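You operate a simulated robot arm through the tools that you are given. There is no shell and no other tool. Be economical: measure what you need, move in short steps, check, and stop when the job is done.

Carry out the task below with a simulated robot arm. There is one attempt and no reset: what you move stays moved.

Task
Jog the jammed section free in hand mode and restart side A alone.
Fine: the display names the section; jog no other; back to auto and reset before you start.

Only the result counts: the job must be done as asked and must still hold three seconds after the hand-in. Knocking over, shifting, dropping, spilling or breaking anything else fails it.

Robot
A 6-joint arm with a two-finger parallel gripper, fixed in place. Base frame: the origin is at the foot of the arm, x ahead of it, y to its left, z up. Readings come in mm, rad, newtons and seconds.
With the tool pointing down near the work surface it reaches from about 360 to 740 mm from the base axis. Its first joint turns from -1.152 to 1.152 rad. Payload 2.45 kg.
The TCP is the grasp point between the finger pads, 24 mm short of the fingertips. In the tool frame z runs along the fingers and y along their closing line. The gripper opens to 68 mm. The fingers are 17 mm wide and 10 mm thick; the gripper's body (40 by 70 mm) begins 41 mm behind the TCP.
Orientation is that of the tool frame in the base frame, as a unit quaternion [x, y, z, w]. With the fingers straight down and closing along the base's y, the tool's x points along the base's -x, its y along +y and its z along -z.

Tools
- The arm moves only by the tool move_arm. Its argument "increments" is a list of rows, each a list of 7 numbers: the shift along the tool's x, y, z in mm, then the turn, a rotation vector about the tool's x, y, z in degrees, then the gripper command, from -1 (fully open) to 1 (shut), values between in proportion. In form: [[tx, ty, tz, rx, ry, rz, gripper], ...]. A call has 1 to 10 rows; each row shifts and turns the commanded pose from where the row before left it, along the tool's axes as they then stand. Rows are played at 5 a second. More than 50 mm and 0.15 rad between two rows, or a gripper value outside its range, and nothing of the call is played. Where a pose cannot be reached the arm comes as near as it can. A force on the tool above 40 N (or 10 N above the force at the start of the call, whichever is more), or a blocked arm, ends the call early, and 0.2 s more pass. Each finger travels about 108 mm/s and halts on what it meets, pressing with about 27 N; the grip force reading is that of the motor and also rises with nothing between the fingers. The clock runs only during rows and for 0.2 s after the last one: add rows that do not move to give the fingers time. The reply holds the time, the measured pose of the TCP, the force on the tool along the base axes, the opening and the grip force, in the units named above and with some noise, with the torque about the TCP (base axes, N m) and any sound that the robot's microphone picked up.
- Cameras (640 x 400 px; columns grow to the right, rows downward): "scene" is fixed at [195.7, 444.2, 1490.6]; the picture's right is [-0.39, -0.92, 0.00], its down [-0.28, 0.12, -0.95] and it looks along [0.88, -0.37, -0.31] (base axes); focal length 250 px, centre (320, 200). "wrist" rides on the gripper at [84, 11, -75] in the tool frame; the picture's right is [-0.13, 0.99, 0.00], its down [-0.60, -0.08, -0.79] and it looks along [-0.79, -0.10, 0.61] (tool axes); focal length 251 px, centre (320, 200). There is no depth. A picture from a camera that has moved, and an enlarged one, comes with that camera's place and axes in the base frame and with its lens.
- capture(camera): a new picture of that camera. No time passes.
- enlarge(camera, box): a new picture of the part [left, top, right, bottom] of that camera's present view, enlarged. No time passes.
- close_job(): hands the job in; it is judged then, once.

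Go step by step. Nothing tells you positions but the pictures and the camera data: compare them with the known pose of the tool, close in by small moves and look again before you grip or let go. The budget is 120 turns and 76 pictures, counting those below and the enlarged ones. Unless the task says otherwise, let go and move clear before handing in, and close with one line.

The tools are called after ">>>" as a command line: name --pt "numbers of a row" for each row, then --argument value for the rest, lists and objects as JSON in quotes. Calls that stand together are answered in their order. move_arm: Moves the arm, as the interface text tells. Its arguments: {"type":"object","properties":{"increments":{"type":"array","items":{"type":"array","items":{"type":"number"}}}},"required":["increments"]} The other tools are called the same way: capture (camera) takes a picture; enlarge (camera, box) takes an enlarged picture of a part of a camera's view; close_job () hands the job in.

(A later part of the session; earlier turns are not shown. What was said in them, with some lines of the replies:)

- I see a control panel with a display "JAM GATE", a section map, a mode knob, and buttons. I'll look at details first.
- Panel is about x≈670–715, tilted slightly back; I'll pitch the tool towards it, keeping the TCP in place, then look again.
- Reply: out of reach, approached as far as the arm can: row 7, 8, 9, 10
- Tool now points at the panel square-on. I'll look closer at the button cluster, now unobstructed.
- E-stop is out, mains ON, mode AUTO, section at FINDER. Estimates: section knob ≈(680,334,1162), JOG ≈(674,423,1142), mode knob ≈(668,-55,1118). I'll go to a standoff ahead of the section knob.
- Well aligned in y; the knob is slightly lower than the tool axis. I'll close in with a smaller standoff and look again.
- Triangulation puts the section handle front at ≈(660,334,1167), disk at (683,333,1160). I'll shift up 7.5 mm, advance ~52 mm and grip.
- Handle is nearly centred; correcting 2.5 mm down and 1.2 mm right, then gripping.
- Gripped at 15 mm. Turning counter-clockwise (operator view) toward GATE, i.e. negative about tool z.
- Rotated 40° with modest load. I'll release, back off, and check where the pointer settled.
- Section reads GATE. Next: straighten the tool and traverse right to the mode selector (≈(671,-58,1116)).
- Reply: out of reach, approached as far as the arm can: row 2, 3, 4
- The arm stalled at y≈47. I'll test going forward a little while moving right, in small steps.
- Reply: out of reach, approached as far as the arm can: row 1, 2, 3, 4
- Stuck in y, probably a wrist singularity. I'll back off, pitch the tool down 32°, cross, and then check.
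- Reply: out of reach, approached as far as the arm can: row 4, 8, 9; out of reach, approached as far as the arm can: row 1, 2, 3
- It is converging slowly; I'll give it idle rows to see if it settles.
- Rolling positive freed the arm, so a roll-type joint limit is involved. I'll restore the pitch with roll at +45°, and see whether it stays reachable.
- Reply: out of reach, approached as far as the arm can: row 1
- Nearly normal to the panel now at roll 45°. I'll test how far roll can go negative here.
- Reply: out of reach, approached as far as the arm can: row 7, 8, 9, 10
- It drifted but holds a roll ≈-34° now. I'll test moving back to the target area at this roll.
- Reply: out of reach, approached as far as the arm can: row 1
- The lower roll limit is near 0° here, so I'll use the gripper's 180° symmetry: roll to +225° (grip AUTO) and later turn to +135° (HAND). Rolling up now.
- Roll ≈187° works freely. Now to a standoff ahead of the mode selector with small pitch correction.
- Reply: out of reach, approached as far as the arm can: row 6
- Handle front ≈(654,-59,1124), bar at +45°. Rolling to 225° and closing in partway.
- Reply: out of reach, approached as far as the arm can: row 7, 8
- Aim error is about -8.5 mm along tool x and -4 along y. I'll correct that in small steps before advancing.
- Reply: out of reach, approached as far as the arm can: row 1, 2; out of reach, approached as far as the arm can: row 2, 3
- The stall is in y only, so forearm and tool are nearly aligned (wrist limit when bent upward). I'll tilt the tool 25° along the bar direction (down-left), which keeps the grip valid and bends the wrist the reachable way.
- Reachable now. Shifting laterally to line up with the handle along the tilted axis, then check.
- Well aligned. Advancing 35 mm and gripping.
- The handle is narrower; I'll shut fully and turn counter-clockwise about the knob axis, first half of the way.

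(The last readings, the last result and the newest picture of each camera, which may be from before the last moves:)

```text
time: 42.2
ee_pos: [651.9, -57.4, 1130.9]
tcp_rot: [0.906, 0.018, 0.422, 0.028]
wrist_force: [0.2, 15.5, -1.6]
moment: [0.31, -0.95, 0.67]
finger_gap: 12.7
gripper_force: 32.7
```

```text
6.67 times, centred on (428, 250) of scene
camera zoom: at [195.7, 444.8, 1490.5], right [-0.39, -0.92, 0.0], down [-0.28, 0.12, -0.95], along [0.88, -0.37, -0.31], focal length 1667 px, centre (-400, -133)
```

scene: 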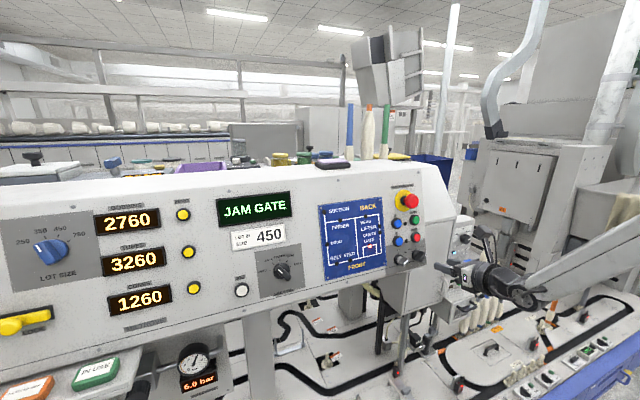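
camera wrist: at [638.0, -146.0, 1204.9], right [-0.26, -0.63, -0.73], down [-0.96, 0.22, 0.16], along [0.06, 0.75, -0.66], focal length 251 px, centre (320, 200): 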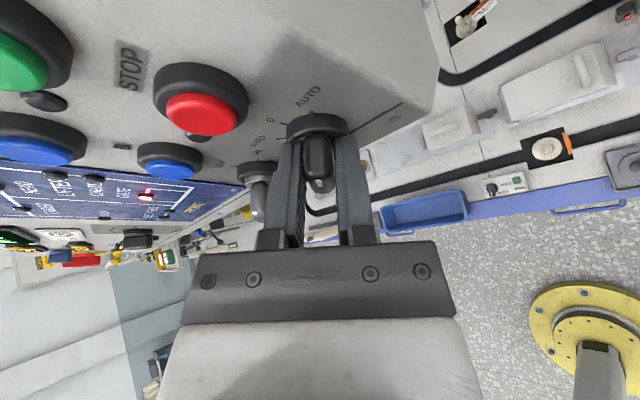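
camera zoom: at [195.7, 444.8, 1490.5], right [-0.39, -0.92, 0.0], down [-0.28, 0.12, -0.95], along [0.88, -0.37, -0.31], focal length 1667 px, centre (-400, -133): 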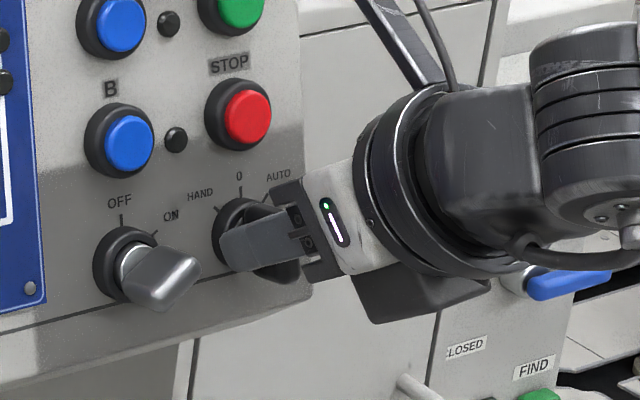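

Halfway (about at 0). Continuing the remaining 42°.

>>> move_arm --pt "0 -0.7 0 -3.36 0 -7.26 1" --pt "0 -0.7 0 -3.36 0 -7.26 1" --pt "0 -0.7 0 -3.36 0 -7.26 1" --pt "0 -0.7 0 -3.36 0 -7.26 1" --pt "0 -0.7 0 -3.36 0 -7.26 1" --pt "0 -0.2 0 -1.26 0 -2.7 1" --pt "0 0 0 0 0 0 1"

>>> enlarge --camera "scene" --box '[380, 220, 476, 280]'

```text
time: 42.8
ee_pos: [652.1, -56.4, 1130.5]
tcp_rot: [0.903, 0.053, 0.422, 0.06]
wrist_force: [-3.1, 9.9, 2.5]
moment: [-0.07, 0.41, -0.6]
finger_gap: 13.0
gripper_force: 32.6
out of reach, approached as far as the arm can: row 1, 2
stopped in row 2: the force on the tool passed its limit at 50 N (the readings are from after the stop); the commanded pose is now the measured one
```

```text
6.67 times, centred on (428, 250) of scene
camera zoom: at [195.6, 444.5, 1490.6], right [-0.39, -0.92, 0.0], down [-0.28, 0.12, -0.95], along [0.88, -0.37, -0.31], focal length 1667 px, centre (-400, -133)
```

zoom: 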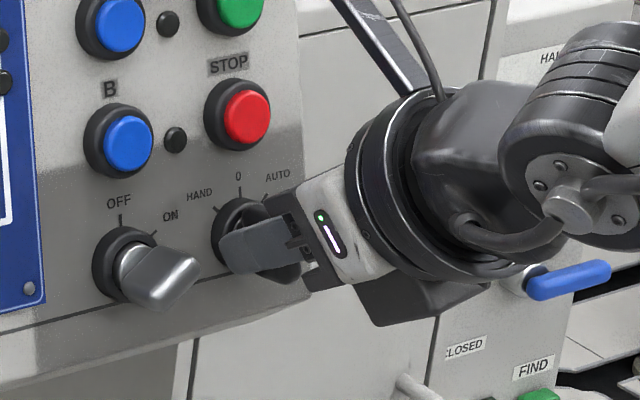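

The arm meets its wrist limit when the tilt comes around. The knob should be near 0; I'll release, back off, and check the knob.

>>> move_arm --pt "0 0 0 0 0 0 0.4" --pt "0 0 0 0 0 0 0" --pt "0 0 -15 0 0 0 0" --pt "0 0 -20 0 0 0 0" --pt "0 0 -20 0 0 0 0" --pt "0 0 0 0 0 0 0"

>>> enlarge --camera "scene" --box '[380, 220, 476, 280]'

>>> capture --camera "wrist"

```text
time: 44.2
ee_pos: [613.1, -55.3, 1162.1]
tcp_rot: [0.903, 0.053, 0.423, 0.062]
wrist_force: [0.2, 0.7, -0.5]
moment: [0.03, 0.01, 0.0]
finger_gap: 34.0
gripper_force: 0.1
out of reach, approached as far as the arm can: row 5
```

```text
6.67 times, centred on (428, 250) of scene
camera zoom: at [195.7, 444.2, 1490.6], right [-0.39, -0.92, 0.0], down [-0.28, 0.12, -0.95], along [0.88, -0.37, -0.31], focal length 1667 px, centre (-400, -133)
```

zoom: 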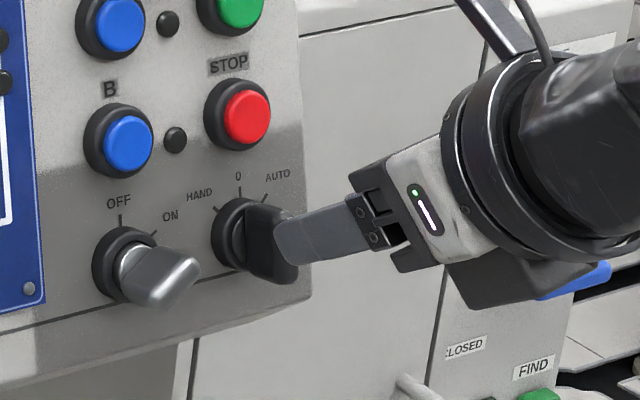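

```text
32 pictures are left
camera wrist: at [609.4, -48.7, 1275.6], right [-0.04, -1.0, 0.06], down [-1.0, 0.04, 0.03], along [-0.04, -0.05, -1.0], focal length 251 px, centre (320, 200)
```

wrist: 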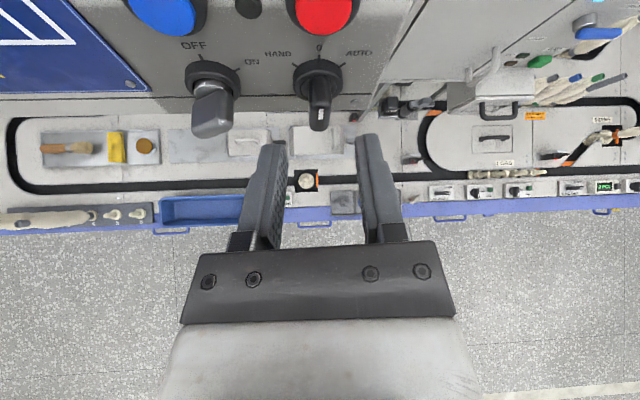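

The knob is at 0, ON switch untouched. I'll retreat and reorient to the panel normal with a 5° left yaw (out of the wrist's dead zone), roll 180°.

>>> move_arm --pt "0 0 -15 0 0 0 0" --pt "0 0 0 1.6 6.3 1.73 0" --pt "0 0 0 1.6 6.3 1.73 0" --pt "0 0 0 1.6 6.3 1.73 0" --pt "0 0 0 1.6 6.3 1.73 0" --pt "0 0 0 0 0 0 0"

```text
time: 45.6
ee_pos: [596.3, -36.4, 1160.7]
tcp_rot: [0.842, 0.056, 0.534, -0.055]
wrist_force: [0.1, 0.1, 0.6]
moment: [0.0, -0.02, 0.02]
finger_gap: 34.1
gripper_force: 0.1
out of reach, approached as far as the arm can: row 2, 3, 4
```

>>> move_arm --pt "-12 17 -3 0 0 0 0" --pt "-12 17 -3 0 0 0 0" --pt "0 0 0 -2.1 5.1 -0.25 0" --pt "0 0 0 -2.1 5.1 -0.25 0" --pt "0 0 0 0 0 0 0"

>>> capture --camera "wrist"

```text
time: 46.8
ee_pos: [585.0, -69.1, 1140.4]
tcp_rot: [0.792, 0.035, 0.609, -0.026]
wrist_force: [-0.4, -0.4, 0.1]
moment: [0.0, 0.0, 0.0]
finger_gap: 33.7
gripper_force: 0.2
```

```text
31 pictures are left
camera wrist: at [536.2, -86.0, 1241.5], right [0.05, -0.99, -0.12], down [-0.93, 0.0, -0.38], along [0.38, 0.14, -0.92], focal length 251 px, centre (320, 200)
```

wrist: 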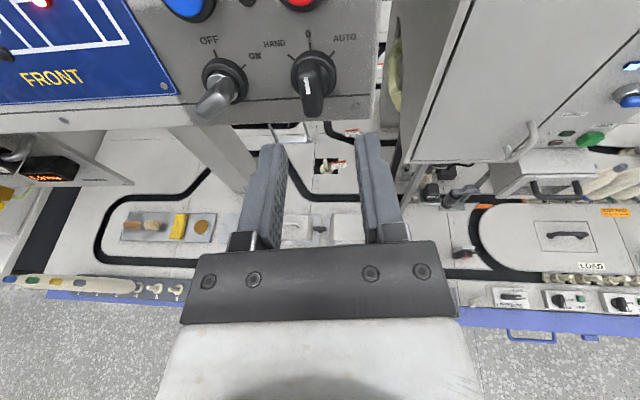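

Pose reached cleanly, geometry agrees. Lining up and advancing 45 mm.

>>> move_arm --pt "2.1 -3.8 10 0 0 0 0" --pt "0 0 18 0 0 0 0" --pt "0 0 17 0 0 0 0" --pt "0 0 0 0 0 0 0"

>>> capture --camera "wrist"

```text
time: 47.8
ee_pos: [629.8, -64.2, 1133.1]
tcp_rot: [0.793, 0.036, 0.608, -0.027]
wrist_force: [0.0, 0.1, 0.0]
moment: [0.01, -0.02, 0.0]
finger_gap: 34.1
gripper_force: 0.0
```

```text
30 pictures are left
camera wrist: at [580.3, -79.3, 1232.8], right [0.05, -0.99, -0.12], down [-0.93, 0.0, -0.38], along [0.38, 0.14, -0.92], focal length 251 px, centre (320, 200)
```

wrist: 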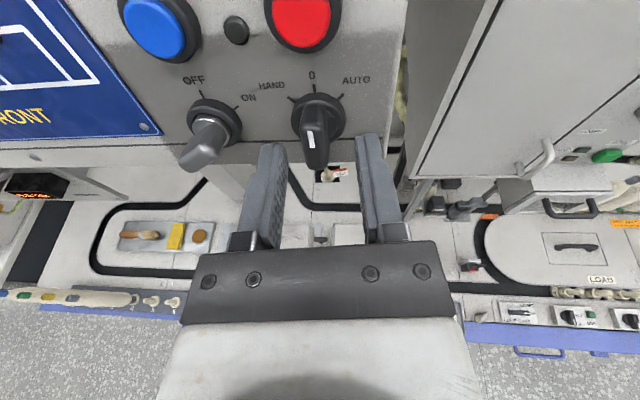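

On axis within 2 mm. Final advance 22 mm, grip, then roll counter-clockwise.

>>> move_arm --pt "0 -1.5 12 0 0 0 0" --pt "0 0 10 0 0 0 0" --pt "0 0 0 0 0 0 0.5" --pt "0 0 0 0 0 0 1" --pt "0 0 0 0 0 0 1"

>>> capture --camera "wrist"

```text
time: 49.0
ee_pos: [651.5, -59.5, 1126.4]
tcp_rot: [0.792, 0.035, 0.609, -0.027]
wrist_force: [-0.2, 5.0, -0.3]
moment: [-0.13, -0.07, -0.66]
finger_gap: 14.5
gripper_force: 33.8
```

```text
29 pictures are left
camera wrist: at [601.7, -74.9, 1227.5], right [0.05, -0.99, -0.12], down [-0.93, 0.0, -0.38], along [0.38, 0.14, -0.92], focal length 251 px, centre (320, 200)
```

wrist: 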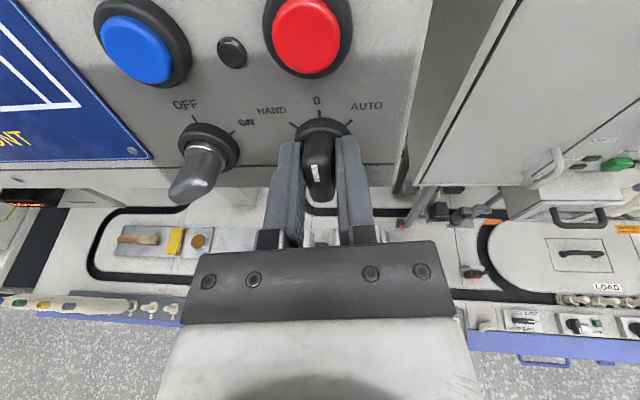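

Gripped. Turning 45° counter-clockwise to HAND.

>>> move_arm --pt "0 0 0 0 0 -8 1" --pt "0 0 0 0 0 -8 1" --pt "0 0 0 0 0 -8 1" --pt "0 0 0 0 0 -8 1" --pt "0 0 0 0 0 -8 1" --pt "0 0 0 0 0 -6 1" --pt "0 0 0 0 0 0 1"

>>> enlarge --camera "scene" --box '[380, 220, 476, 280]'

```text
time: 50.6
ee_pos: [650.9, -58.5, 1124.4]
tcp_rot: [0.716, 0.342, 0.57, 0.213]
wrist_force: [-2.5, 17.6, -4.6]
moment: [0.47, -0.28, -0.65]
finger_gap: 14.2
gripper_force: 34.0
```

```text
6.67 times, centred on (428, 250) of scene
camera zoom: at [195.7, 444.8, 1490.4], right [-0.39, -0.92, 0.0], down [-0.28, 0.12, -0.95], along [0.88, -0.37, -0.31], focal length 1667 px, centre (-400, -133)
```

zoom: 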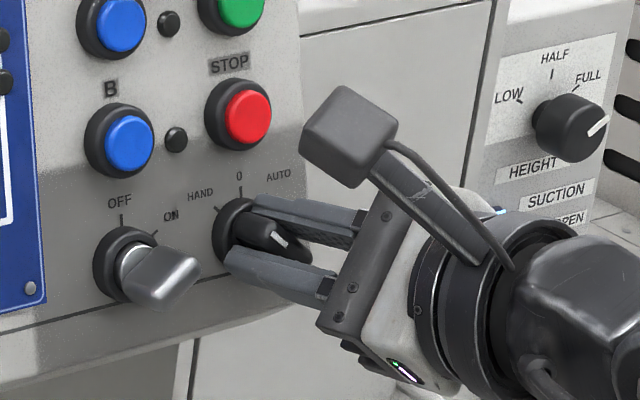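

The handle looks to be at HAND. Releasing and backing out to verify.

>>> move_arm --pt "0 0 0 0 0 0 0.4" --pt "0 0 0 0 0 0 0" --pt "0 0 -20 0 0 0 0" --pt "0 0 -30 0 0 0 0" --pt "0 0 -30 0 0 0 0" --pt "0 0 -20 0 0 0 0"

>>> enlarge --camera "scene" --box '[360, 200, 456, 280]'

```text
time: 52.0
ee_pos: [553.9, -68.3, 1150.2]
tcp_rot: [0.716, 0.341, 0.571, 0.214]
wrist_force: [0.3, 0.0, 0.0]
moment: [0.03, 0.0, 0.0]
finger_gap: 33.9
gripper_force: 0.1
```

```text
5.00 times, centred on (408, 240) of scene
camera zoom: at [195.7, 444.2, 1490.6], right [-0.39, -0.92, 0.0], down [-0.28, 0.12, -0.95], along [0.88, -0.37, -0.31], focal length 1250 px, centre (-120, 0)
```

zoom: 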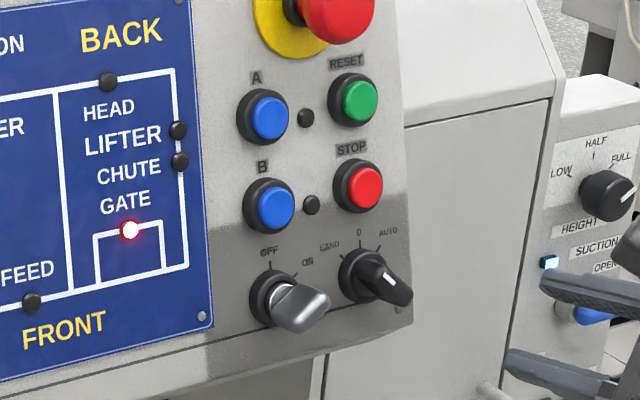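

Mode is HAND, lamp at GATE still lit. Now to JOG on the left: back off, unroll to ~30°, pitch the tool down to cross the wrist's dead zone safely.

>>> move_arm --pt "12 12 -25 0 0 0 0.5" --pt "12 12 -25 0 0 0 1" --pt "0 0 0 0 0 -8.4 1" --pt "0 0 0 0 0 -8.4 1" --pt "0 0 0 0 0 -8.4 1" --pt "0 0 0 0 0 -8.4 1" --pt "0 0 0 0 0 -8.4 1" --pt "0 0 0 0 0 -8.4 1" --pt "0 0 0 0 0 -8.4 1" --pt "0 0 0 0 0 -8.4 1"

>>> move_arm --pt "0 0 0 0 0 -8.4 1" --pt "0 0 0 0 0 -8.4 1" --pt "0 0 0 0 0 -8.4 1" --pt "0 0 0 0 0 -8.4 1" --pt "0 0 0 0 0 0 1"

```text
time: 54.2
ee_pos: [515.3, -70.8, 1198.0]
tcp_rot: [0.406, 0.681, 0.357, 0.494]
wrist_force: [0.2, 0.2, -0.6]
moment: [0.0, -0.05, 0.0]
finger_gap: 0.0
gripper_force: 23.7
```

```text
time: 55.4
ee_pos: [515.7, -71.6, 1195.6]
tcp_rot: [0.192, 0.77, 0.198, 0.576]
wrist_force: [0.4, 0.0, -0.6]
moment: [0.01, 0.0, 0.0]
finger_gap: 0.0
gripper_force: 23.7
```

>>> move_arm --pt "0 0 0 4.2 6.8 0.67 1" --pt "0 0 0 4.2 6.8 0.67 1" --pt "0 0 0 4.2 6.8 0.67 1" --pt "0 0 0 4.2 6.8 0.67 1" --pt "0 0 0 4.2 6.8 0.67 1" --pt "0 0 0 4.2 6.8 0.67 1" --pt "0 0 0 4.2 6.8 0.67 1" --pt "0 0 0 4.2 6.8 0.67 1" --pt "0 0 0 0 0 0 1"

```text
time: 57.4
ee_pos: [515.4, -70.4, 1197.3]
tcp_rot: [0.267, 0.958, 0.066, 0.077]
wrist_force: [-0.3, -0.2, 0.3]
moment: [0.0, 0.03, -0.03]
finger_gap: 0.0
gripper_force: 23.9
```

Crossed cleanly with tool down. Traversing left to y≈380.

>>> move_arm --pt "23.5 38.2 3.8 0 0 0 1" --pt "23.5 38.2 3.8 0 0 0 1" --pt "23.5 38.2 3.8 0 0 0 1" --pt "23.5 38.2 3.8 0 0 0 1" --pt "23.5 38.2 3.8 0 0 0 1" --pt "23.5 38.2 3.8 0 0 0 1" --pt "23.5 38.2 3.8 0 0 0 1" --pt "23.5 38.2 3.8 0 0 0 1" --pt "23.5 38.2 3.8 0 0 0 1" --pt "23.5 38.2 3.8 0 0 0 1"

>>> move_arm --pt "0 0 0 0 0 -8 1" --pt "0 0 0 0 0 -8 1" --pt "0 0 0 0 0 -8 1" --pt "0 0 0 0 0 -8 1" --pt "0 0 0 0 0 0 1"

```text
time: 59.6
ee_pos: [514.2, 377.8, 1195.8]
tcp_rot: [0.268, 0.958, 0.066, 0.079]
wrist_force: [-0.2, 0.6, -0.4]
moment: [-0.01, 0.02, -0.02]
finger_gap: 0.0
gripper_force: 23.3
```

```text
time: 60.8
ee_pos: [516.9, 378.7, 1197.1]
tcp_rot: [-0.007, 0.995, 0.043, 0.094]
wrist_force: [0.1, 0.0, -0.4]
moment: [0.01, -0.02, -0.01]
finger_gap: 0.0
gripper_force: 23.4
```

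>>> move_arm --pt "0 0 0 0 -8 -0.7 1" --pt "0 0 0 0 -8 -0.7 1" --pt "0 0 0 0 -8 -0.7 1" --pt "0 0 0 0 -8 -0.7 1" --pt "0 0 0 0 -8 -0.7 1" --pt "0 0 0 0 -8 -0.7 1" --pt "0 0 0 0 -8 -0.7 1" --pt "0 0 0 0 -8 -0.7 1" --pt "0 0 0 0 0 0 1"

>>> capture --camera "wrist"

```text
time: 62.8
ee_pos: [516.5, 379.8, 1198.6]
tcp_rot: [-0.03, 0.792, 0.036, 0.609]
wrist_force: [-0.6, 0.3, 0.1]
moment: [-0.01, 0.0, 0.0]
finger_gap: 0.0
gripper_force: 23.3
```

```text
26 pictures are left
camera wrist: at [421.7, 382.1, 1137.1], right [-0.06, 0.99, 0.15], down [-0.6, -0.15, 0.78], along [0.8, -0.04, 0.6], focal length 251 px, centre (320, 200)
```

wrist: 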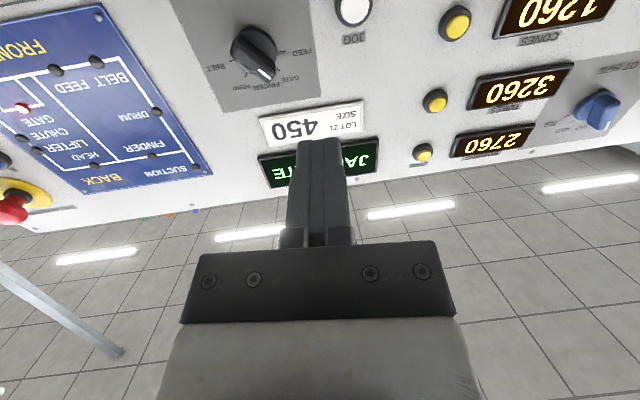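

JOG visible at upper centre. Moving to a close standoff before it.

>>> move_arm --pt "5 10 20 0 0 0 1" --pt "5 10 20 0 0 0 1" --pt "4 9 20 0 0 0 1" --pt "0 0 20 0 0 0 1" --pt "0 0 0 0 0 0 1"

>>> capture --camera "wrist"

>>> enlarge --camera "scene" --box '[200, 190, 328, 310]'

```text
time: 64.0
ee_pos: [588.1, 415.5, 1164.7]
tcp_rot: [-0.029, 0.792, 0.035, 0.609]
wrist_force: [-0.5, 0.2, -0.9]
moment: [0.04, 0.02, 0.01]
finger_gap: 0.1
gripper_force: 24.2
```

```text
25 pictures are left
camera wrist: at [493.6, 418.7, 1103.7], right [-0.06, 0.99, 0.15], down [-0.6, -0.15, 0.79], along [0.8, -0.04, 0.6], focal length 251 px, centre (320, 200)
```

wrist: 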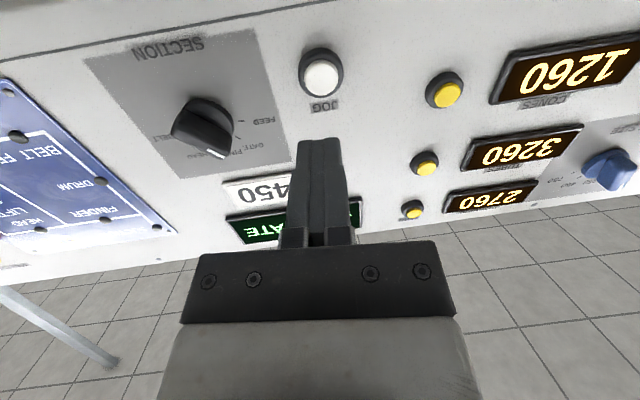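

```text
3.33 times, centred on (264, 250) of scene
camera zoom: at [195.7, 444.2, 1490.6], right [-0.39, -0.92, 0.0], down [-0.28, 0.12, -0.95], along [0.88, -0.37, -0.31], focal length 834 px, centre (507, 33)
```

zoom: 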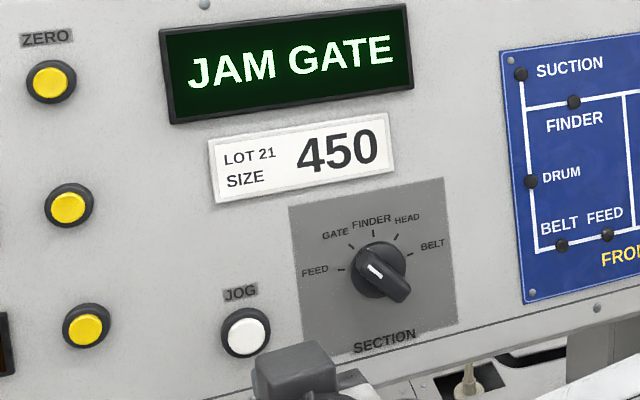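

JOG cap ≈(675,424,1141), on the tool axis. Advancing to near contact, then pressing in small steps.

>>> move_arm --pt "0.5 0 20 0 0 0 1" --pt "0 0 20 0 0 0 1" --pt "0 0 15 0 0 0 1" --pt "0 0 5 0 0 0 1" --pt "0 0 3 0 0 0 1" --pt "0 0 2 0 0 0 1" --pt "0 0 2 0 0 0 1" --pt "0 0 0 0 0 0 1"

>>> capture --camera "wrist"

```text
time: 65.8
ee_pos: [651.7, 421.5, 1146.9]
tcp_rot: [-0.029, 0.792, 0.036, 0.609]
wrist_force: [-1.4, 0.7, 0.0]
moment: [-0.01, 0.04, -0.04]
finger_gap: 0.1
gripper_force: 24.0
```

```text
23 pictures are left
camera wrist: at [556.1, 424.3, 1086.5], right [-0.06, 0.99, 0.15], down [-0.6, -0.15, 0.79], along [0.8, -0.04, 0.6], focal length 251 px, centre (320, 200)
```

wrist: 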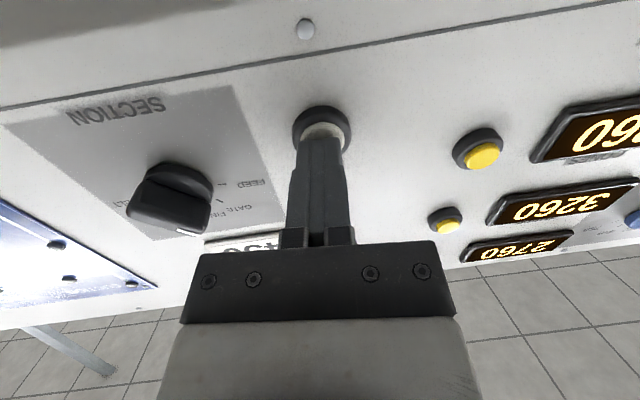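

Just at contact. Pressing further in 1.5 mm steps and holding.

>>> move_arm --pt "0 0 1.5 0 0 0 1" --pt "0 0 1.5 0 0 0 1" --pt "0 0 1.5 0 0 0 1" --pt "0 0 1.5 0 0 0 1" --pt "0 0 1.5 0 0 0 1" --pt "0 0 0 0 0 0 1" --pt "0 0 0 0 0 0 1" --pt "0 0 0 0 0 0 1"

>>> enlarge --camera "scene" --box '[200, 185, 400, 310]'

```text
time: 67.6
ee_pos: [657.2, 421.5, 1145.2]
tcp_rot: [-0.03, 0.792, 0.036, 0.609]
wrist_force: [-17.5, -0.9, 3.9]
moment: [0.01, -0.06, -0.14]
finger_gap: 0.0
gripper_force: 23.4
heard: click
```

```text
3.20 times, centred on (300, 248) of scene
camera zoom: at [195.0, 444.1, 1490.8], right [-0.39, -0.92, 0.0], down [-0.28, 0.12, -0.95], along [0.88, -0.37, -0.31], focal length 800 px, centre (384, 48)
```

zoom: 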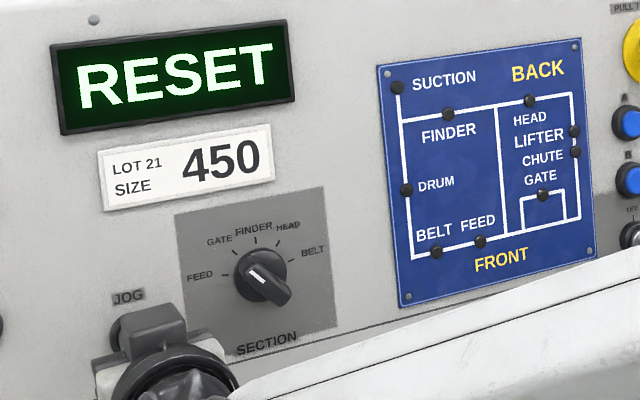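

JOG clicked, the display says RESET and the gate lamp is off. Backing off and returning by the same route to the mode selector.

>>> move_arm --pt "0 0 -20 0 0 0 1" --pt "0 0 -40 0 0 0 1" --pt "0 0 -40 0 0 0 1" --pt "-14 -29 -40 0 0 0 1" --pt "0 0 0 0 8 0.7 1" --pt "0 0 0 0 8 0.7 1" --pt "0 0 0 0 8 0.7 1" --pt "0 0 0 0 8 0.7 1" --pt "0 0 0 0 8 0.7 1" --pt "0 0 0 0 8 0.7 1"

>>> move_arm --pt "0 0 0 0 8 0.7 1" --pt "0 0 0 0 8 0.7 1" --pt "0 0 0 0 0 8 1" --pt "0 0 0 0 0 8 1" --pt "0 0 0 0 0 8 1" --pt "0 0 0 0 0 8 1" --pt "0 0 0 0 0 0 1"

```text
refused: row 4 steps farther than a row can; nothing moved
```

```text
time: 69.2
ee_pos: [656.4, 421.3, 1144.8]
tcp_rot: [0.217, 0.843, 0.174, 0.462]
wrist_force: [-21.2, 3.3, 0.3]
moment: [0.05, 0.08, 0.05]
finger_gap: 0.0
gripper_force: 23.7
```

That first call was refused, so the second rotated in place against the button; force is small. I'll check and pull straight out.

>>> move_arm --pt "0 0 -10 0 0 0 1" --pt "0 0 -30 0 0 0 1" --pt "0 0 -40 0 0 0 1" --pt "0 0 -40 0 0 0 1"

>>> capture --camera "scene"

```text
time: 70.2
ee_pos: [556.1, 410.1, 1207.3]
tcp_rot: [0.217, 0.842, 0.173, 0.462]
wrist_force: [-0.2, 0.0, 0.9]
moment: [-0.02, -0.04, 0.02]
finger_gap: 0.0
gripper_force: 23.3
```

```text
21 pictures are left
```

scene: 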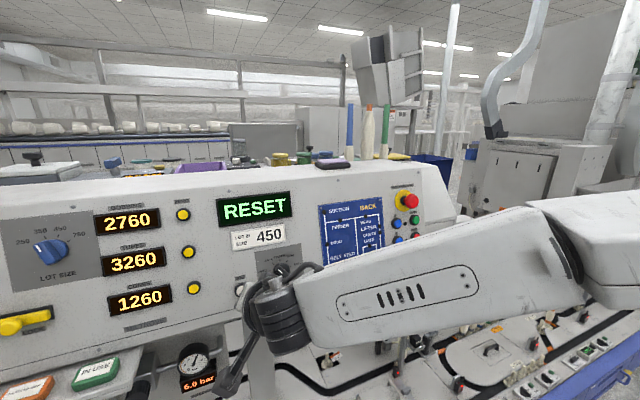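

Display still RESET. Pitching down, then crossing back.

>>> move_arm --pt "0 0 0 4.2 6.8 0.73 1" --pt "0 0 0 4.2 6.8 0.73 1" --pt "0 0 0 4.2 6.8 0.73 1" --pt "0 0 0 4.2 6.8 0.73 1" --pt "0 0 0 4.2 6.8 0.73 1" --pt "0 0 0 4.2 6.8 0.73 1" --pt "0 0 0 0 0 0 1"

>>> move_arm --pt "-20 -40 -4 0 0 0 1" --pt "-20 -40 -4 0 0 0 1" --pt "-23.5 -38.2 -3.8 0 0 0 1" --pt "-23.5 -38.2 -3.8 0 0 0 1" --pt "-23.5 -38.2 -3.8 0 0 0 1" --pt "-23.5 -38.2 -3.8 0 0 0 1" --pt "-23.5 -38.2 -3.8 0 0 0 1" --pt "-23.5 -38.2 -3.8 0 0 0 1" --pt "-23.5 -38.2 -3.8 0 0 0 1" --pt "-23.5 -38.2 -3.8 0 0 0 1"

```text
time: 71.8
ee_pos: [556.2, 410.1, 1207.5]
tcp_rot: [0.268, 0.958, 0.07, 0.078]
wrist_force: [-0.2, -0.2, -0.6]
moment: [0.01, 0.0, 0.02]
finger_gap: 0.0
gripper_force: 23.1
```

```text
time: 74.0
ee_pos: [545.3, -35.1, 1200.4]
tcp_rot: [0.267, 0.958, 0.07, 0.079]
wrist_force: [-0.2, -0.7, 0.0]
moment: [0.01, 0.01, 0.0]
finger_gap: 0.1
gripper_force: 23.4
```

>>> move_arm --pt "6 -45.7 -4.4 0 0 0 1" --pt "0 0 0 -4.2 -6.8 -0.67 1" --pt "0 0 0 -4.2 -6.8 -0.67 1" --pt "0 0 0 -4.2 -6.8 -0.67 1" --pt "0 0 0 -4.2 -6.8 -0.67 1" --pt "0 0 0 -4.2 -6.8 -0.67 1" --pt "0 0 0 -4.2 -6.8 -0.67 1" --pt "0 0 0 -4.2 -6.8 -0.67 1" --pt "0 0 0 -4.2 -6.8 -0.67 1" --pt "0 0 0 0 0 0 1"

```text
time: 76.2
ee_pos: [518.2, -75.6, 1197.5]
tcp_rot: [0.194, 0.769, 0.201, 0.576]
wrist_force: [-0.6, -0.1, -0.2]
moment: [-0.02, -0.02, 0.04]
finger_gap: 0.0
gripper_force: 24.1
```

Back on the left branch with the same orientation as before. Rolling to 135° and opening to 34 mm.

>>> move_arm --pt "0 0 0 0 0 8.4 0" --pt "0 0 0 0 0 8.4 0" --pt "0 0 0 0 0 8.4 0" --pt "0 0 0 0 0 8.4 0" --pt "0 0 0 0 0 8.4 0" --pt "0 0 0 0 0 8.4 0" --pt "0 0 0 0 0 8.4 0" --pt "0 0 0 0 0 8.4 0" --pt "0 0 0 0 0 8.4 0" --pt "0 0 0 0 0 8.4 0"

>>> move_arm --pt "0 0 0 0 0 8.4 0" --pt "0 0 0 0 0 8.4 0" --pt "-12 -12 25 0 0 0 0" --pt "-12 -12 25 0 0 0 0" --pt "0 0 20 0 0 0 0" --pt "0 0 20 0 0 0 0" --pt "0 0 0 0 0 0 0"

>>> capture --camera "wrist"

```text
time: 78.4
ee_pos: [519.6, -74.6, 1198.7]
tcp_rot: [0.659, 0.44, 0.535, 0.293]
wrist_force: [-0.1, 0.1, 0.1]
moment: [-0.04, 0.02, -0.03]
finger_gap: 34.1
gripper_force: 0.0
```

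```text
time: 80.0
ee_pos: [598.2, -69.6, 1143.0]
tcp_rot: [0.716, 0.34, 0.572, 0.211]
wrist_force: [0.6, -0.6, 0.2]
moment: [0.02, 0.0, -0.04]
finger_gap: 34.2
gripper_force: 0.0
```

```text
20 pictures are left
camera wrist: at [537.8, -22.9, 1226.9], right [0.23, -0.77, 0.6], down [-0.85, -0.46, -0.26], along [0.47, -0.45, -0.76], focal length 251 px, centre (320, 200)
```

wrist: 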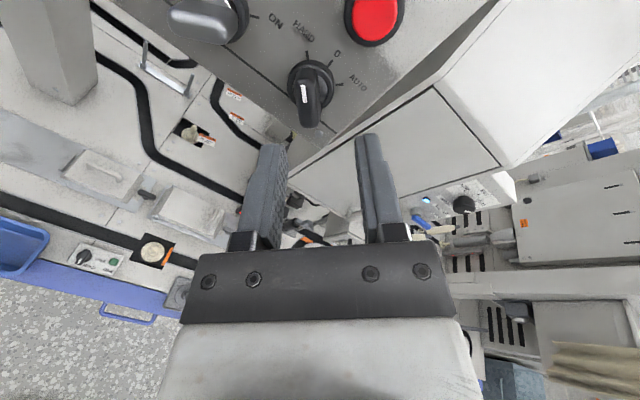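

Consistent with the earlier engaged pose: shift -7.6 mm in tool y, then advance 55 mm and grip.

>>> move_arm --pt "1.7 -7.6 10 0 0 0 0" --pt "0 0 15 0 0 0 0" --pt "0 0 15 0 0 0 0" --pt "0 0 15 0 0 0 0" --pt "0 0 0 0 0 0 0.5" --pt "0 0 0 0 0 0 1" --pt "0 0 0 0 0 0 1"

>>> capture --camera "wrist"

```text
time: 81.6
ee_pos: [647.9, -57.6, 1125.0]
tcp_rot: [0.716, 0.339, 0.572, 0.212]
wrist_force: [5.7, -6.9, 5.5]
moment: [0.22, -0.21, -1.04]
finger_gap: 14.0
gripper_force: 33.6
```

```text
19 pictures are left
camera wrist: at [588.7, -11.5, 1209.5], right [0.22, -0.77, 0.6], down [-0.85, -0.45, -0.26], along [0.47, -0.45, -0.76], focal length 251 px, centre (320, 200)
```

wrist: 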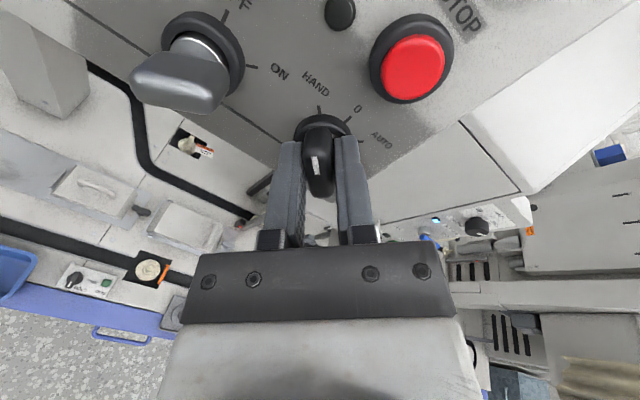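

Gripped. Turning clockwise to 0 first and then on to AUTO.

>>> move_arm --pt "0 0 0 0 0 8 1" --pt "0 0 0 0 0 8 1" --pt "0 0 0 0 0 8 1" --pt "0 0 0 0 0 8 1" --pt "0 0 0 0 0 8 1" --pt "0 0 0 0 0 5 1" --pt "0 0 0 0 0 0 1"

>>> move_arm --pt "0 0 0 0 0 8 1" --pt "0 0 0 0 0 8 1" --pt "0 0 0 0 0 8 1" --pt "0 0 0 0 0 8 1" --pt "0 0 0 0 0 8 1" --pt "0 0 0 0 0 6 1" --pt "0 0 0 0 0 0 1"

>>> enlarge --camera "scene" --box '[380, 220, 476, 280]'

```text
time: 83.2
ee_pos: [649.2, -58.6, 1126.0]
tcp_rot: [0.791, 0.036, 0.611, -0.022]
wrist_force: [3.8, -23.2, 12.6]
moment: [-0.19, -0.76, -1.0]
finger_gap: 14.5
gripper_force: 34.6
```

```text
time: 84.8
ee_pos: [648.6, -57.5, 1123.0]
tcp_rot: [0.744, -0.274, 0.552, -0.26]
wrist_force: [10.5, -18.9, 6.1]
moment: [-0.17, 0.18, -0.97]
finger_gap: 14.0
gripper_force: 34.0
```

```text
6.67 times, centred on (428, 250) of scene
camera zoom: at [195.9, 443.6, 1490.8], right [-0.39, -0.92, 0.0], down [-0.28, 0.12, -0.95], along [0.88, -0.37, -0.31], focal length 1667 px, centre (-400, -133)
```

zoom: 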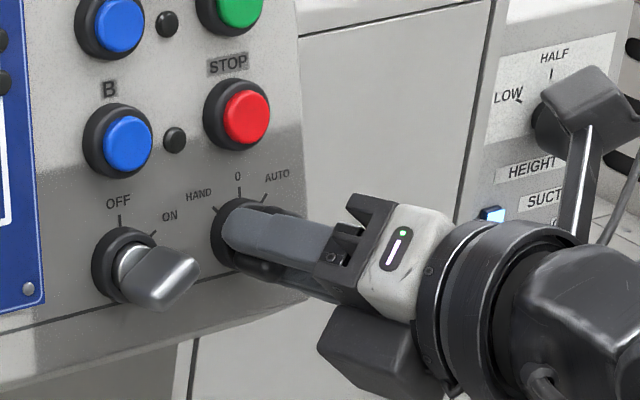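

>>> move_arm --pt "0 0 0 0 0 0 0.4" --pt "0 0 0 0 0 0 0" --pt "0 0 -20 0 0 0 0" --pt "0 0 -30 0 0 0 0" --pt "0 0 -30 0 0 0 0.5"

>>> enlarge --camera "scene" --box '[360, 200, 456, 280]'

```text
time: 86.0
ee_pos: [568.4, -63.0, 1143.5]
tcp_rot: [0.744, -0.272, 0.551, -0.26]
wrist_force: [-0.5, -0.5, 0.3]
moment: [0.0, 0.01, 0.0]
finger_gap: 17.1
gripper_force: 0.1
```

```text
5.00 times, centred on (408, 240) of scene
camera zoom: at [195.7, 444.2, 1490.6], right [-0.39, -0.92, 0.0], down [-0.28, 0.12, -0.95], along [0.88, -0.37, -0.31], focal length 1250 px, centre (-120, 0)
```

zoom: 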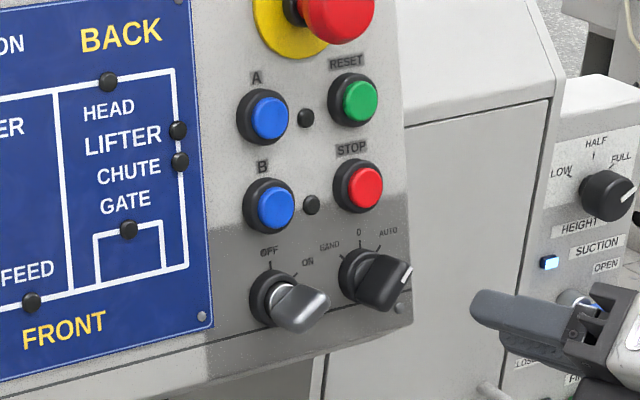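

Mode is AUTO. Next RESET (cap ≈(695,-64,1215)): roll back to 180°, close fingers, rise to a standoff.

>>> move_arm --pt "0 0 -10 0 0 -8 1" --pt "0 0 0 0 0 -8 1" --pt "0 0 0 0 0 -8 1" --pt "0 0 0 0 0 -8 1" --pt "0 0 0 0 0 -8 1" --pt "0 0 0 0 0 -6 1" --pt "34 4 3 0 0 0 1" --pt "34 4 3 0 0 0 1" --pt "33 4 3 0 0 0 1" --pt "0 0 0 0 0 0 1"

>>> capture --camera "wrist"

```text
time: 88.2
ee_pos: [596.0, -70.8, 1243.2]
tcp_rot: [0.792, 0.04, 0.609, -0.023]
wrist_force: [0.0, -0.7, -0.3]
moment: [-0.01, 0.0, 0.01]
finger_gap: 0.0
gripper_force: 23.9
```

```text
16 pictures are left
camera wrist: at [546.8, -85.6, 1344.1], right [0.06, -0.99, -0.11], down [-0.92, -0.01, -0.38], along [0.38, 0.13, -0.92], focal length 251 px, centre (320, 200)
```

wrist: 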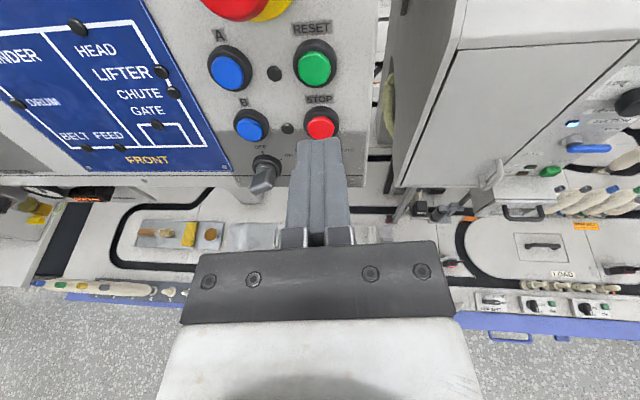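

RESET cap refined to ≈(689,-59,1221). Aligning and advancing to near contact, then check.

>>> move_arm --pt "3 -3.7 10 0 0 0 1" --pt "0 0 20 0 0 0 1" --pt "0 0 20 0 0 0 1" --pt "0 0 8 0 0 0 1" --pt "0 0 4 0 0 0 1" --pt "0 0 0 0 0 0 1"

>>> capture --camera "wrist"

>>> enlarge --camera "scene" --box '[360, 190, 456, 250]'

```text
time: 89.6
ee_pos: [657.3, -63.6, 1228.6]
tcp_rot: [0.791, 0.041, 0.61, -0.024]
wrist_force: [0.2, 0.1, 0.6]
moment: [0.02, 0.02, 0.0]
finger_gap: 0.3
gripper_force: 23.8
```

```text
15 pictures are left
camera wrist: at [607.0, -78.2, 1330.0], right [0.06, -0.99, -0.11], down [-0.92, -0.01, -0.38], along [0.38, 0.13, -0.92], focal length 251 px, centre (320, 200)
```

wrist: 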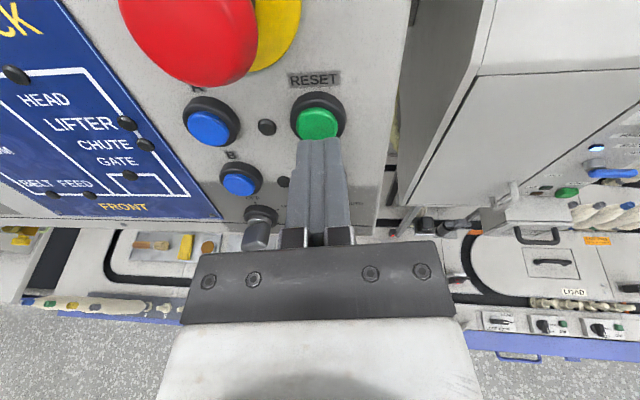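

```text
6.67 times, centred on (408, 220) of scene
camera zoom: at [195.7, 444.2, 1490.6], right [-0.39, -0.92, 0.0], down [-0.28, 0.12, -0.95], along [0.88, -0.37, -0.31], focal length 1667 px, centre (-267, 67)
```

zoom: 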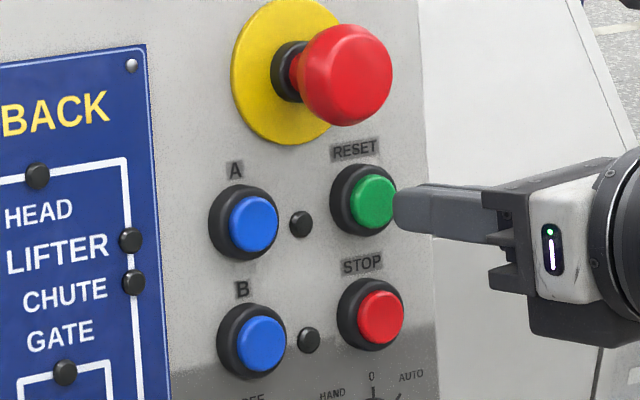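

Tip is right before the RESET cap and on its axis. Pressing.

>>> move_arm --pt "1 0 4 0 0 0 1" --pt "0 0 3 0 0 0 1" --pt "0 0 2 0 0 0 1" --pt "0 0 2 0 0 0 1" --pt "0 0 2 0 0 0 1" --pt "0 0 2 0 0 0 1" --pt "0 0 2 0 0 0 1"

```text
time: 91.2
ee_pos: [673.3, -61.9, 1223.8]
tcp_rot: [0.792, 0.04, 0.609, -0.023]
wrist_force: [-6.1, -1.0, 1.7]
moment: [-0.03, -0.02, -0.06]
finger_gap: 0.2
gripper_force: 24.1
heard: click
```

Clicked. Backing off and reading the display.

>>> move_arm --pt "0 0 -10 0 0 0 1" --pt "0 0 -30 0 0 0 1" --pt "0 0 -35 0 0 0 1"

>>> enlarge --camera "scene" --box '[200, 180, 440, 310]'

```text
time: 92.0
ee_pos: [602.6, -69.2, 1242.2]
tcp_rot: [0.792, 0.04, 0.609, -0.023]
wrist_force: [-0.3, 0.3, -0.3]
moment: [0.04, -0.03, 0.0]
finger_gap: 0.2
gripper_force: 23.3
```

```text
2.67 times, centred on (320, 245) of scene
camera zoom: at [195.7, 444.2, 1490.6], right [-0.39, -0.92, 0.0], down [-0.28, 0.12, -0.95], along [0.88, -0.37, -0.31], focal length 667 px, centre (320, 80)
```

zoom: 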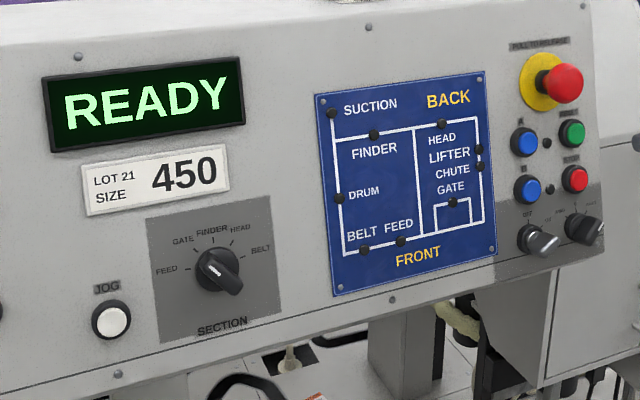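

READY. Now side A (cap ≈(690,4,1219)): yaw the tool 10° more to the left to stay in reach, then move before the A button.

>>> move_arm --pt "0 0 0 4.8 0 -1.3 1" --pt "0 0 0 4.8 0 -1.3 1" --pt "1.1 -16 3 0 0 0 1" --pt "1.1 -16 4 0 0 0 1" --pt "2 -16 4 0 0 0 1" --pt "0 0 0 0 0 0 1"

>>> capture --camera "wrist"

```text
time: 93.4
ee_pos: [600.1, -20.1, 1244.7]
tcp_rot: [0.786, 0.11, 0.604, -0.076]
wrist_force: [-0.6, -0.1, 0.0]
moment: [0.01, 0.01, -0.01]
finger_gap: 0.0
gripper_force: 24.0
```

```text
12 pictures are left
camera wrist: at [553.0, -43.8, 1345.7], right [0.23, -0.97, -0.11], down [-0.91, -0.17, -0.38], along [0.35, 0.19, -0.92], focal length 251 px, centre (320, 200)
```

wrist: 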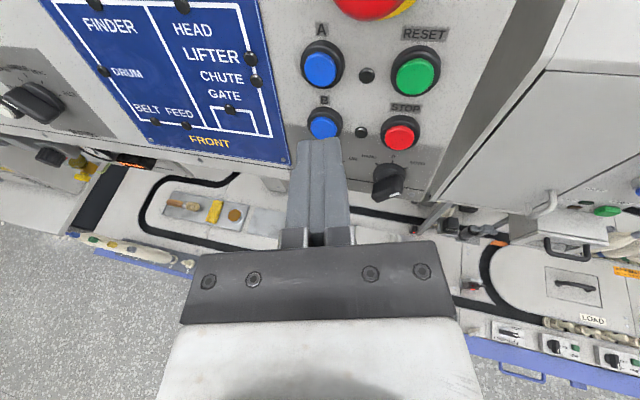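

A is on the tool axis horizontally, ~4 mm higher. Aligning and advancing to near contact.

>>> move_arm --pt "4 0.5 10 0 0 0 1" --pt "0 0 20 0 0 0 1" --pt "0 0 20 0 0 0 1" --pt "0 0 10 0 0 0 1" --pt "0 0 0 0 0 0 1"

>>> capture --camera "wrist"

>>> enlarge --camera "scene" --box '[360, 190, 456, 250]'

```text
time: 94.6
ee_pos: [659.2, -6.4, 1233.7]
tcp_rot: [0.786, 0.109, 0.604, -0.076]
wrist_force: [-0.1, -0.2, 0.0]
moment: [-0.04, 0.02, 0.01]
finger_gap: 0.0
gripper_force: 23.5
```

```text
11 pictures are left
camera wrist: at [611.8, -29.1, 1335.5], right [0.23, -0.97, -0.11], down [-0.91, -0.17, -0.38], along [0.35, 0.19, -0.92], focal length 251 px, centre (320, 200)
```

wrist: 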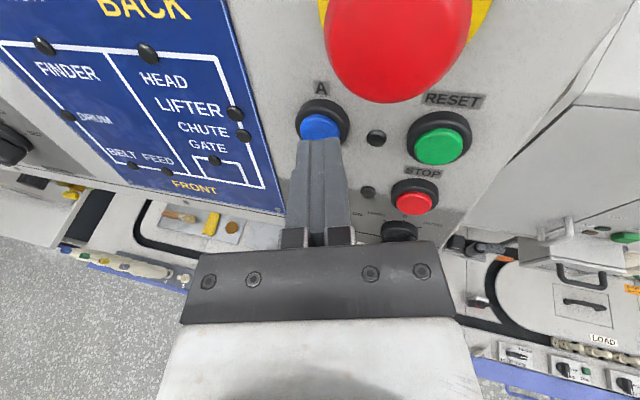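

```text
6.67 times, centred on (408, 220) of scene
camera zoom: at [195.7, 444.2, 1490.6], right [-0.39, -0.92, 0.0], down [-0.28, 0.12, -0.95], along [0.88, -0.37, -0.31], focal length 1667 px, centre (-267, 67)
```

zoom: 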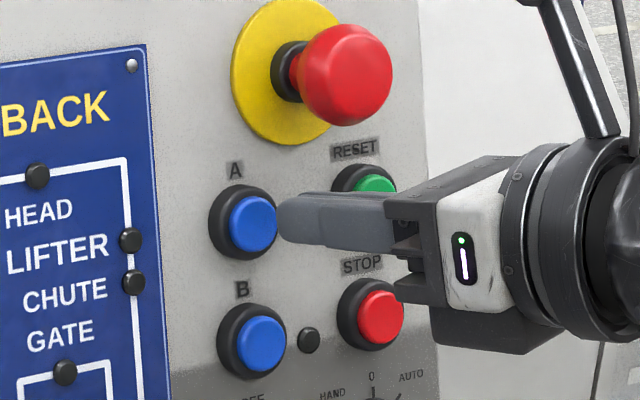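

Aligned within a couple of millimetres. Pressing A in small steps.

>>> move_arm --pt "-1 0 5 0 0 0 1" --pt "0 0 4 0 0 0 1" --pt "0 0 2 0 0 0 1" --pt "0 0 2 0 0 0 1" --pt "0 0 2 0 0 0 1" --pt "0 0 2 0 0 0 1"

```text
time: 96.0
ee_pos: [671.6, -0.3, 1229.3]
tcp_rot: [0.786, 0.109, 0.604, -0.075]
wrist_force: [-3.7, -2.6, 0.4]
moment: [-0.02, 0.06, -0.03]
finger_gap: 0.3
gripper_force: 23.0
heard: click
```

Clicked. Backing well off and checking the display and lamps.

>>> move_arm --pt "0 0 -10 0 0 0 1" --pt "0 0 -30 0 0 0 1" --pt "0 0 -40 0 0 0 1" --pt "0 0 -40 0 0 0 1" --pt "0 0 0 0 0 0 1"

>>> enlarge --camera "scene" --box '[200, 180, 440, 310]'

>>> capture --camera "scene"

```text
time: 97.2
ee_pos: [561.6, -29.0, 1260.1]
tcp_rot: [0.786, 0.109, 0.604, -0.076]
wrist_force: [-0.1, -0.7, 0.9]
moment: [-0.01, 0.0, -0.03]
finger_gap: 0.0
gripper_force: 23.9
```

```text
2.67 times, centred on (320, 245) of scene
camera zoom: at [195.7, 444.2, 1490.6], right [-0.39, -0.92, 0.0], down [-0.28, 0.12, -0.95], along [0.88, -0.37, -0.31], focal length 667 px, centre (320, 80)
```

zoom: 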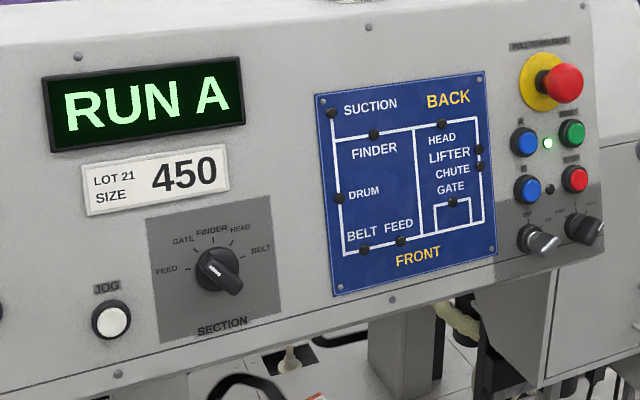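

```text
8 pictures are left
```

scene: 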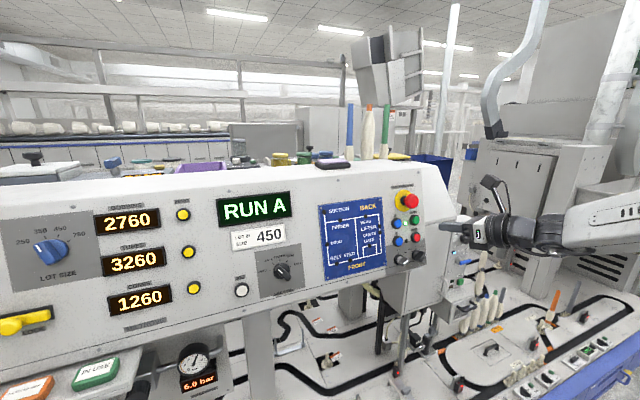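

The display reads RUN A, only lamp A is lit, and the arm is clear of everything. Handing in.

>>> close_job

```text
The job is handed in.
```

I freed the GATE jam by jogging it in HAND mode, put the selector back to AUTO, pressed RESET and started side A alone; the display shows RUN A. While backing off, a refused move made the arm turn with the JOG button still held down, but the section knob was on GATE, so no other section was jogged.
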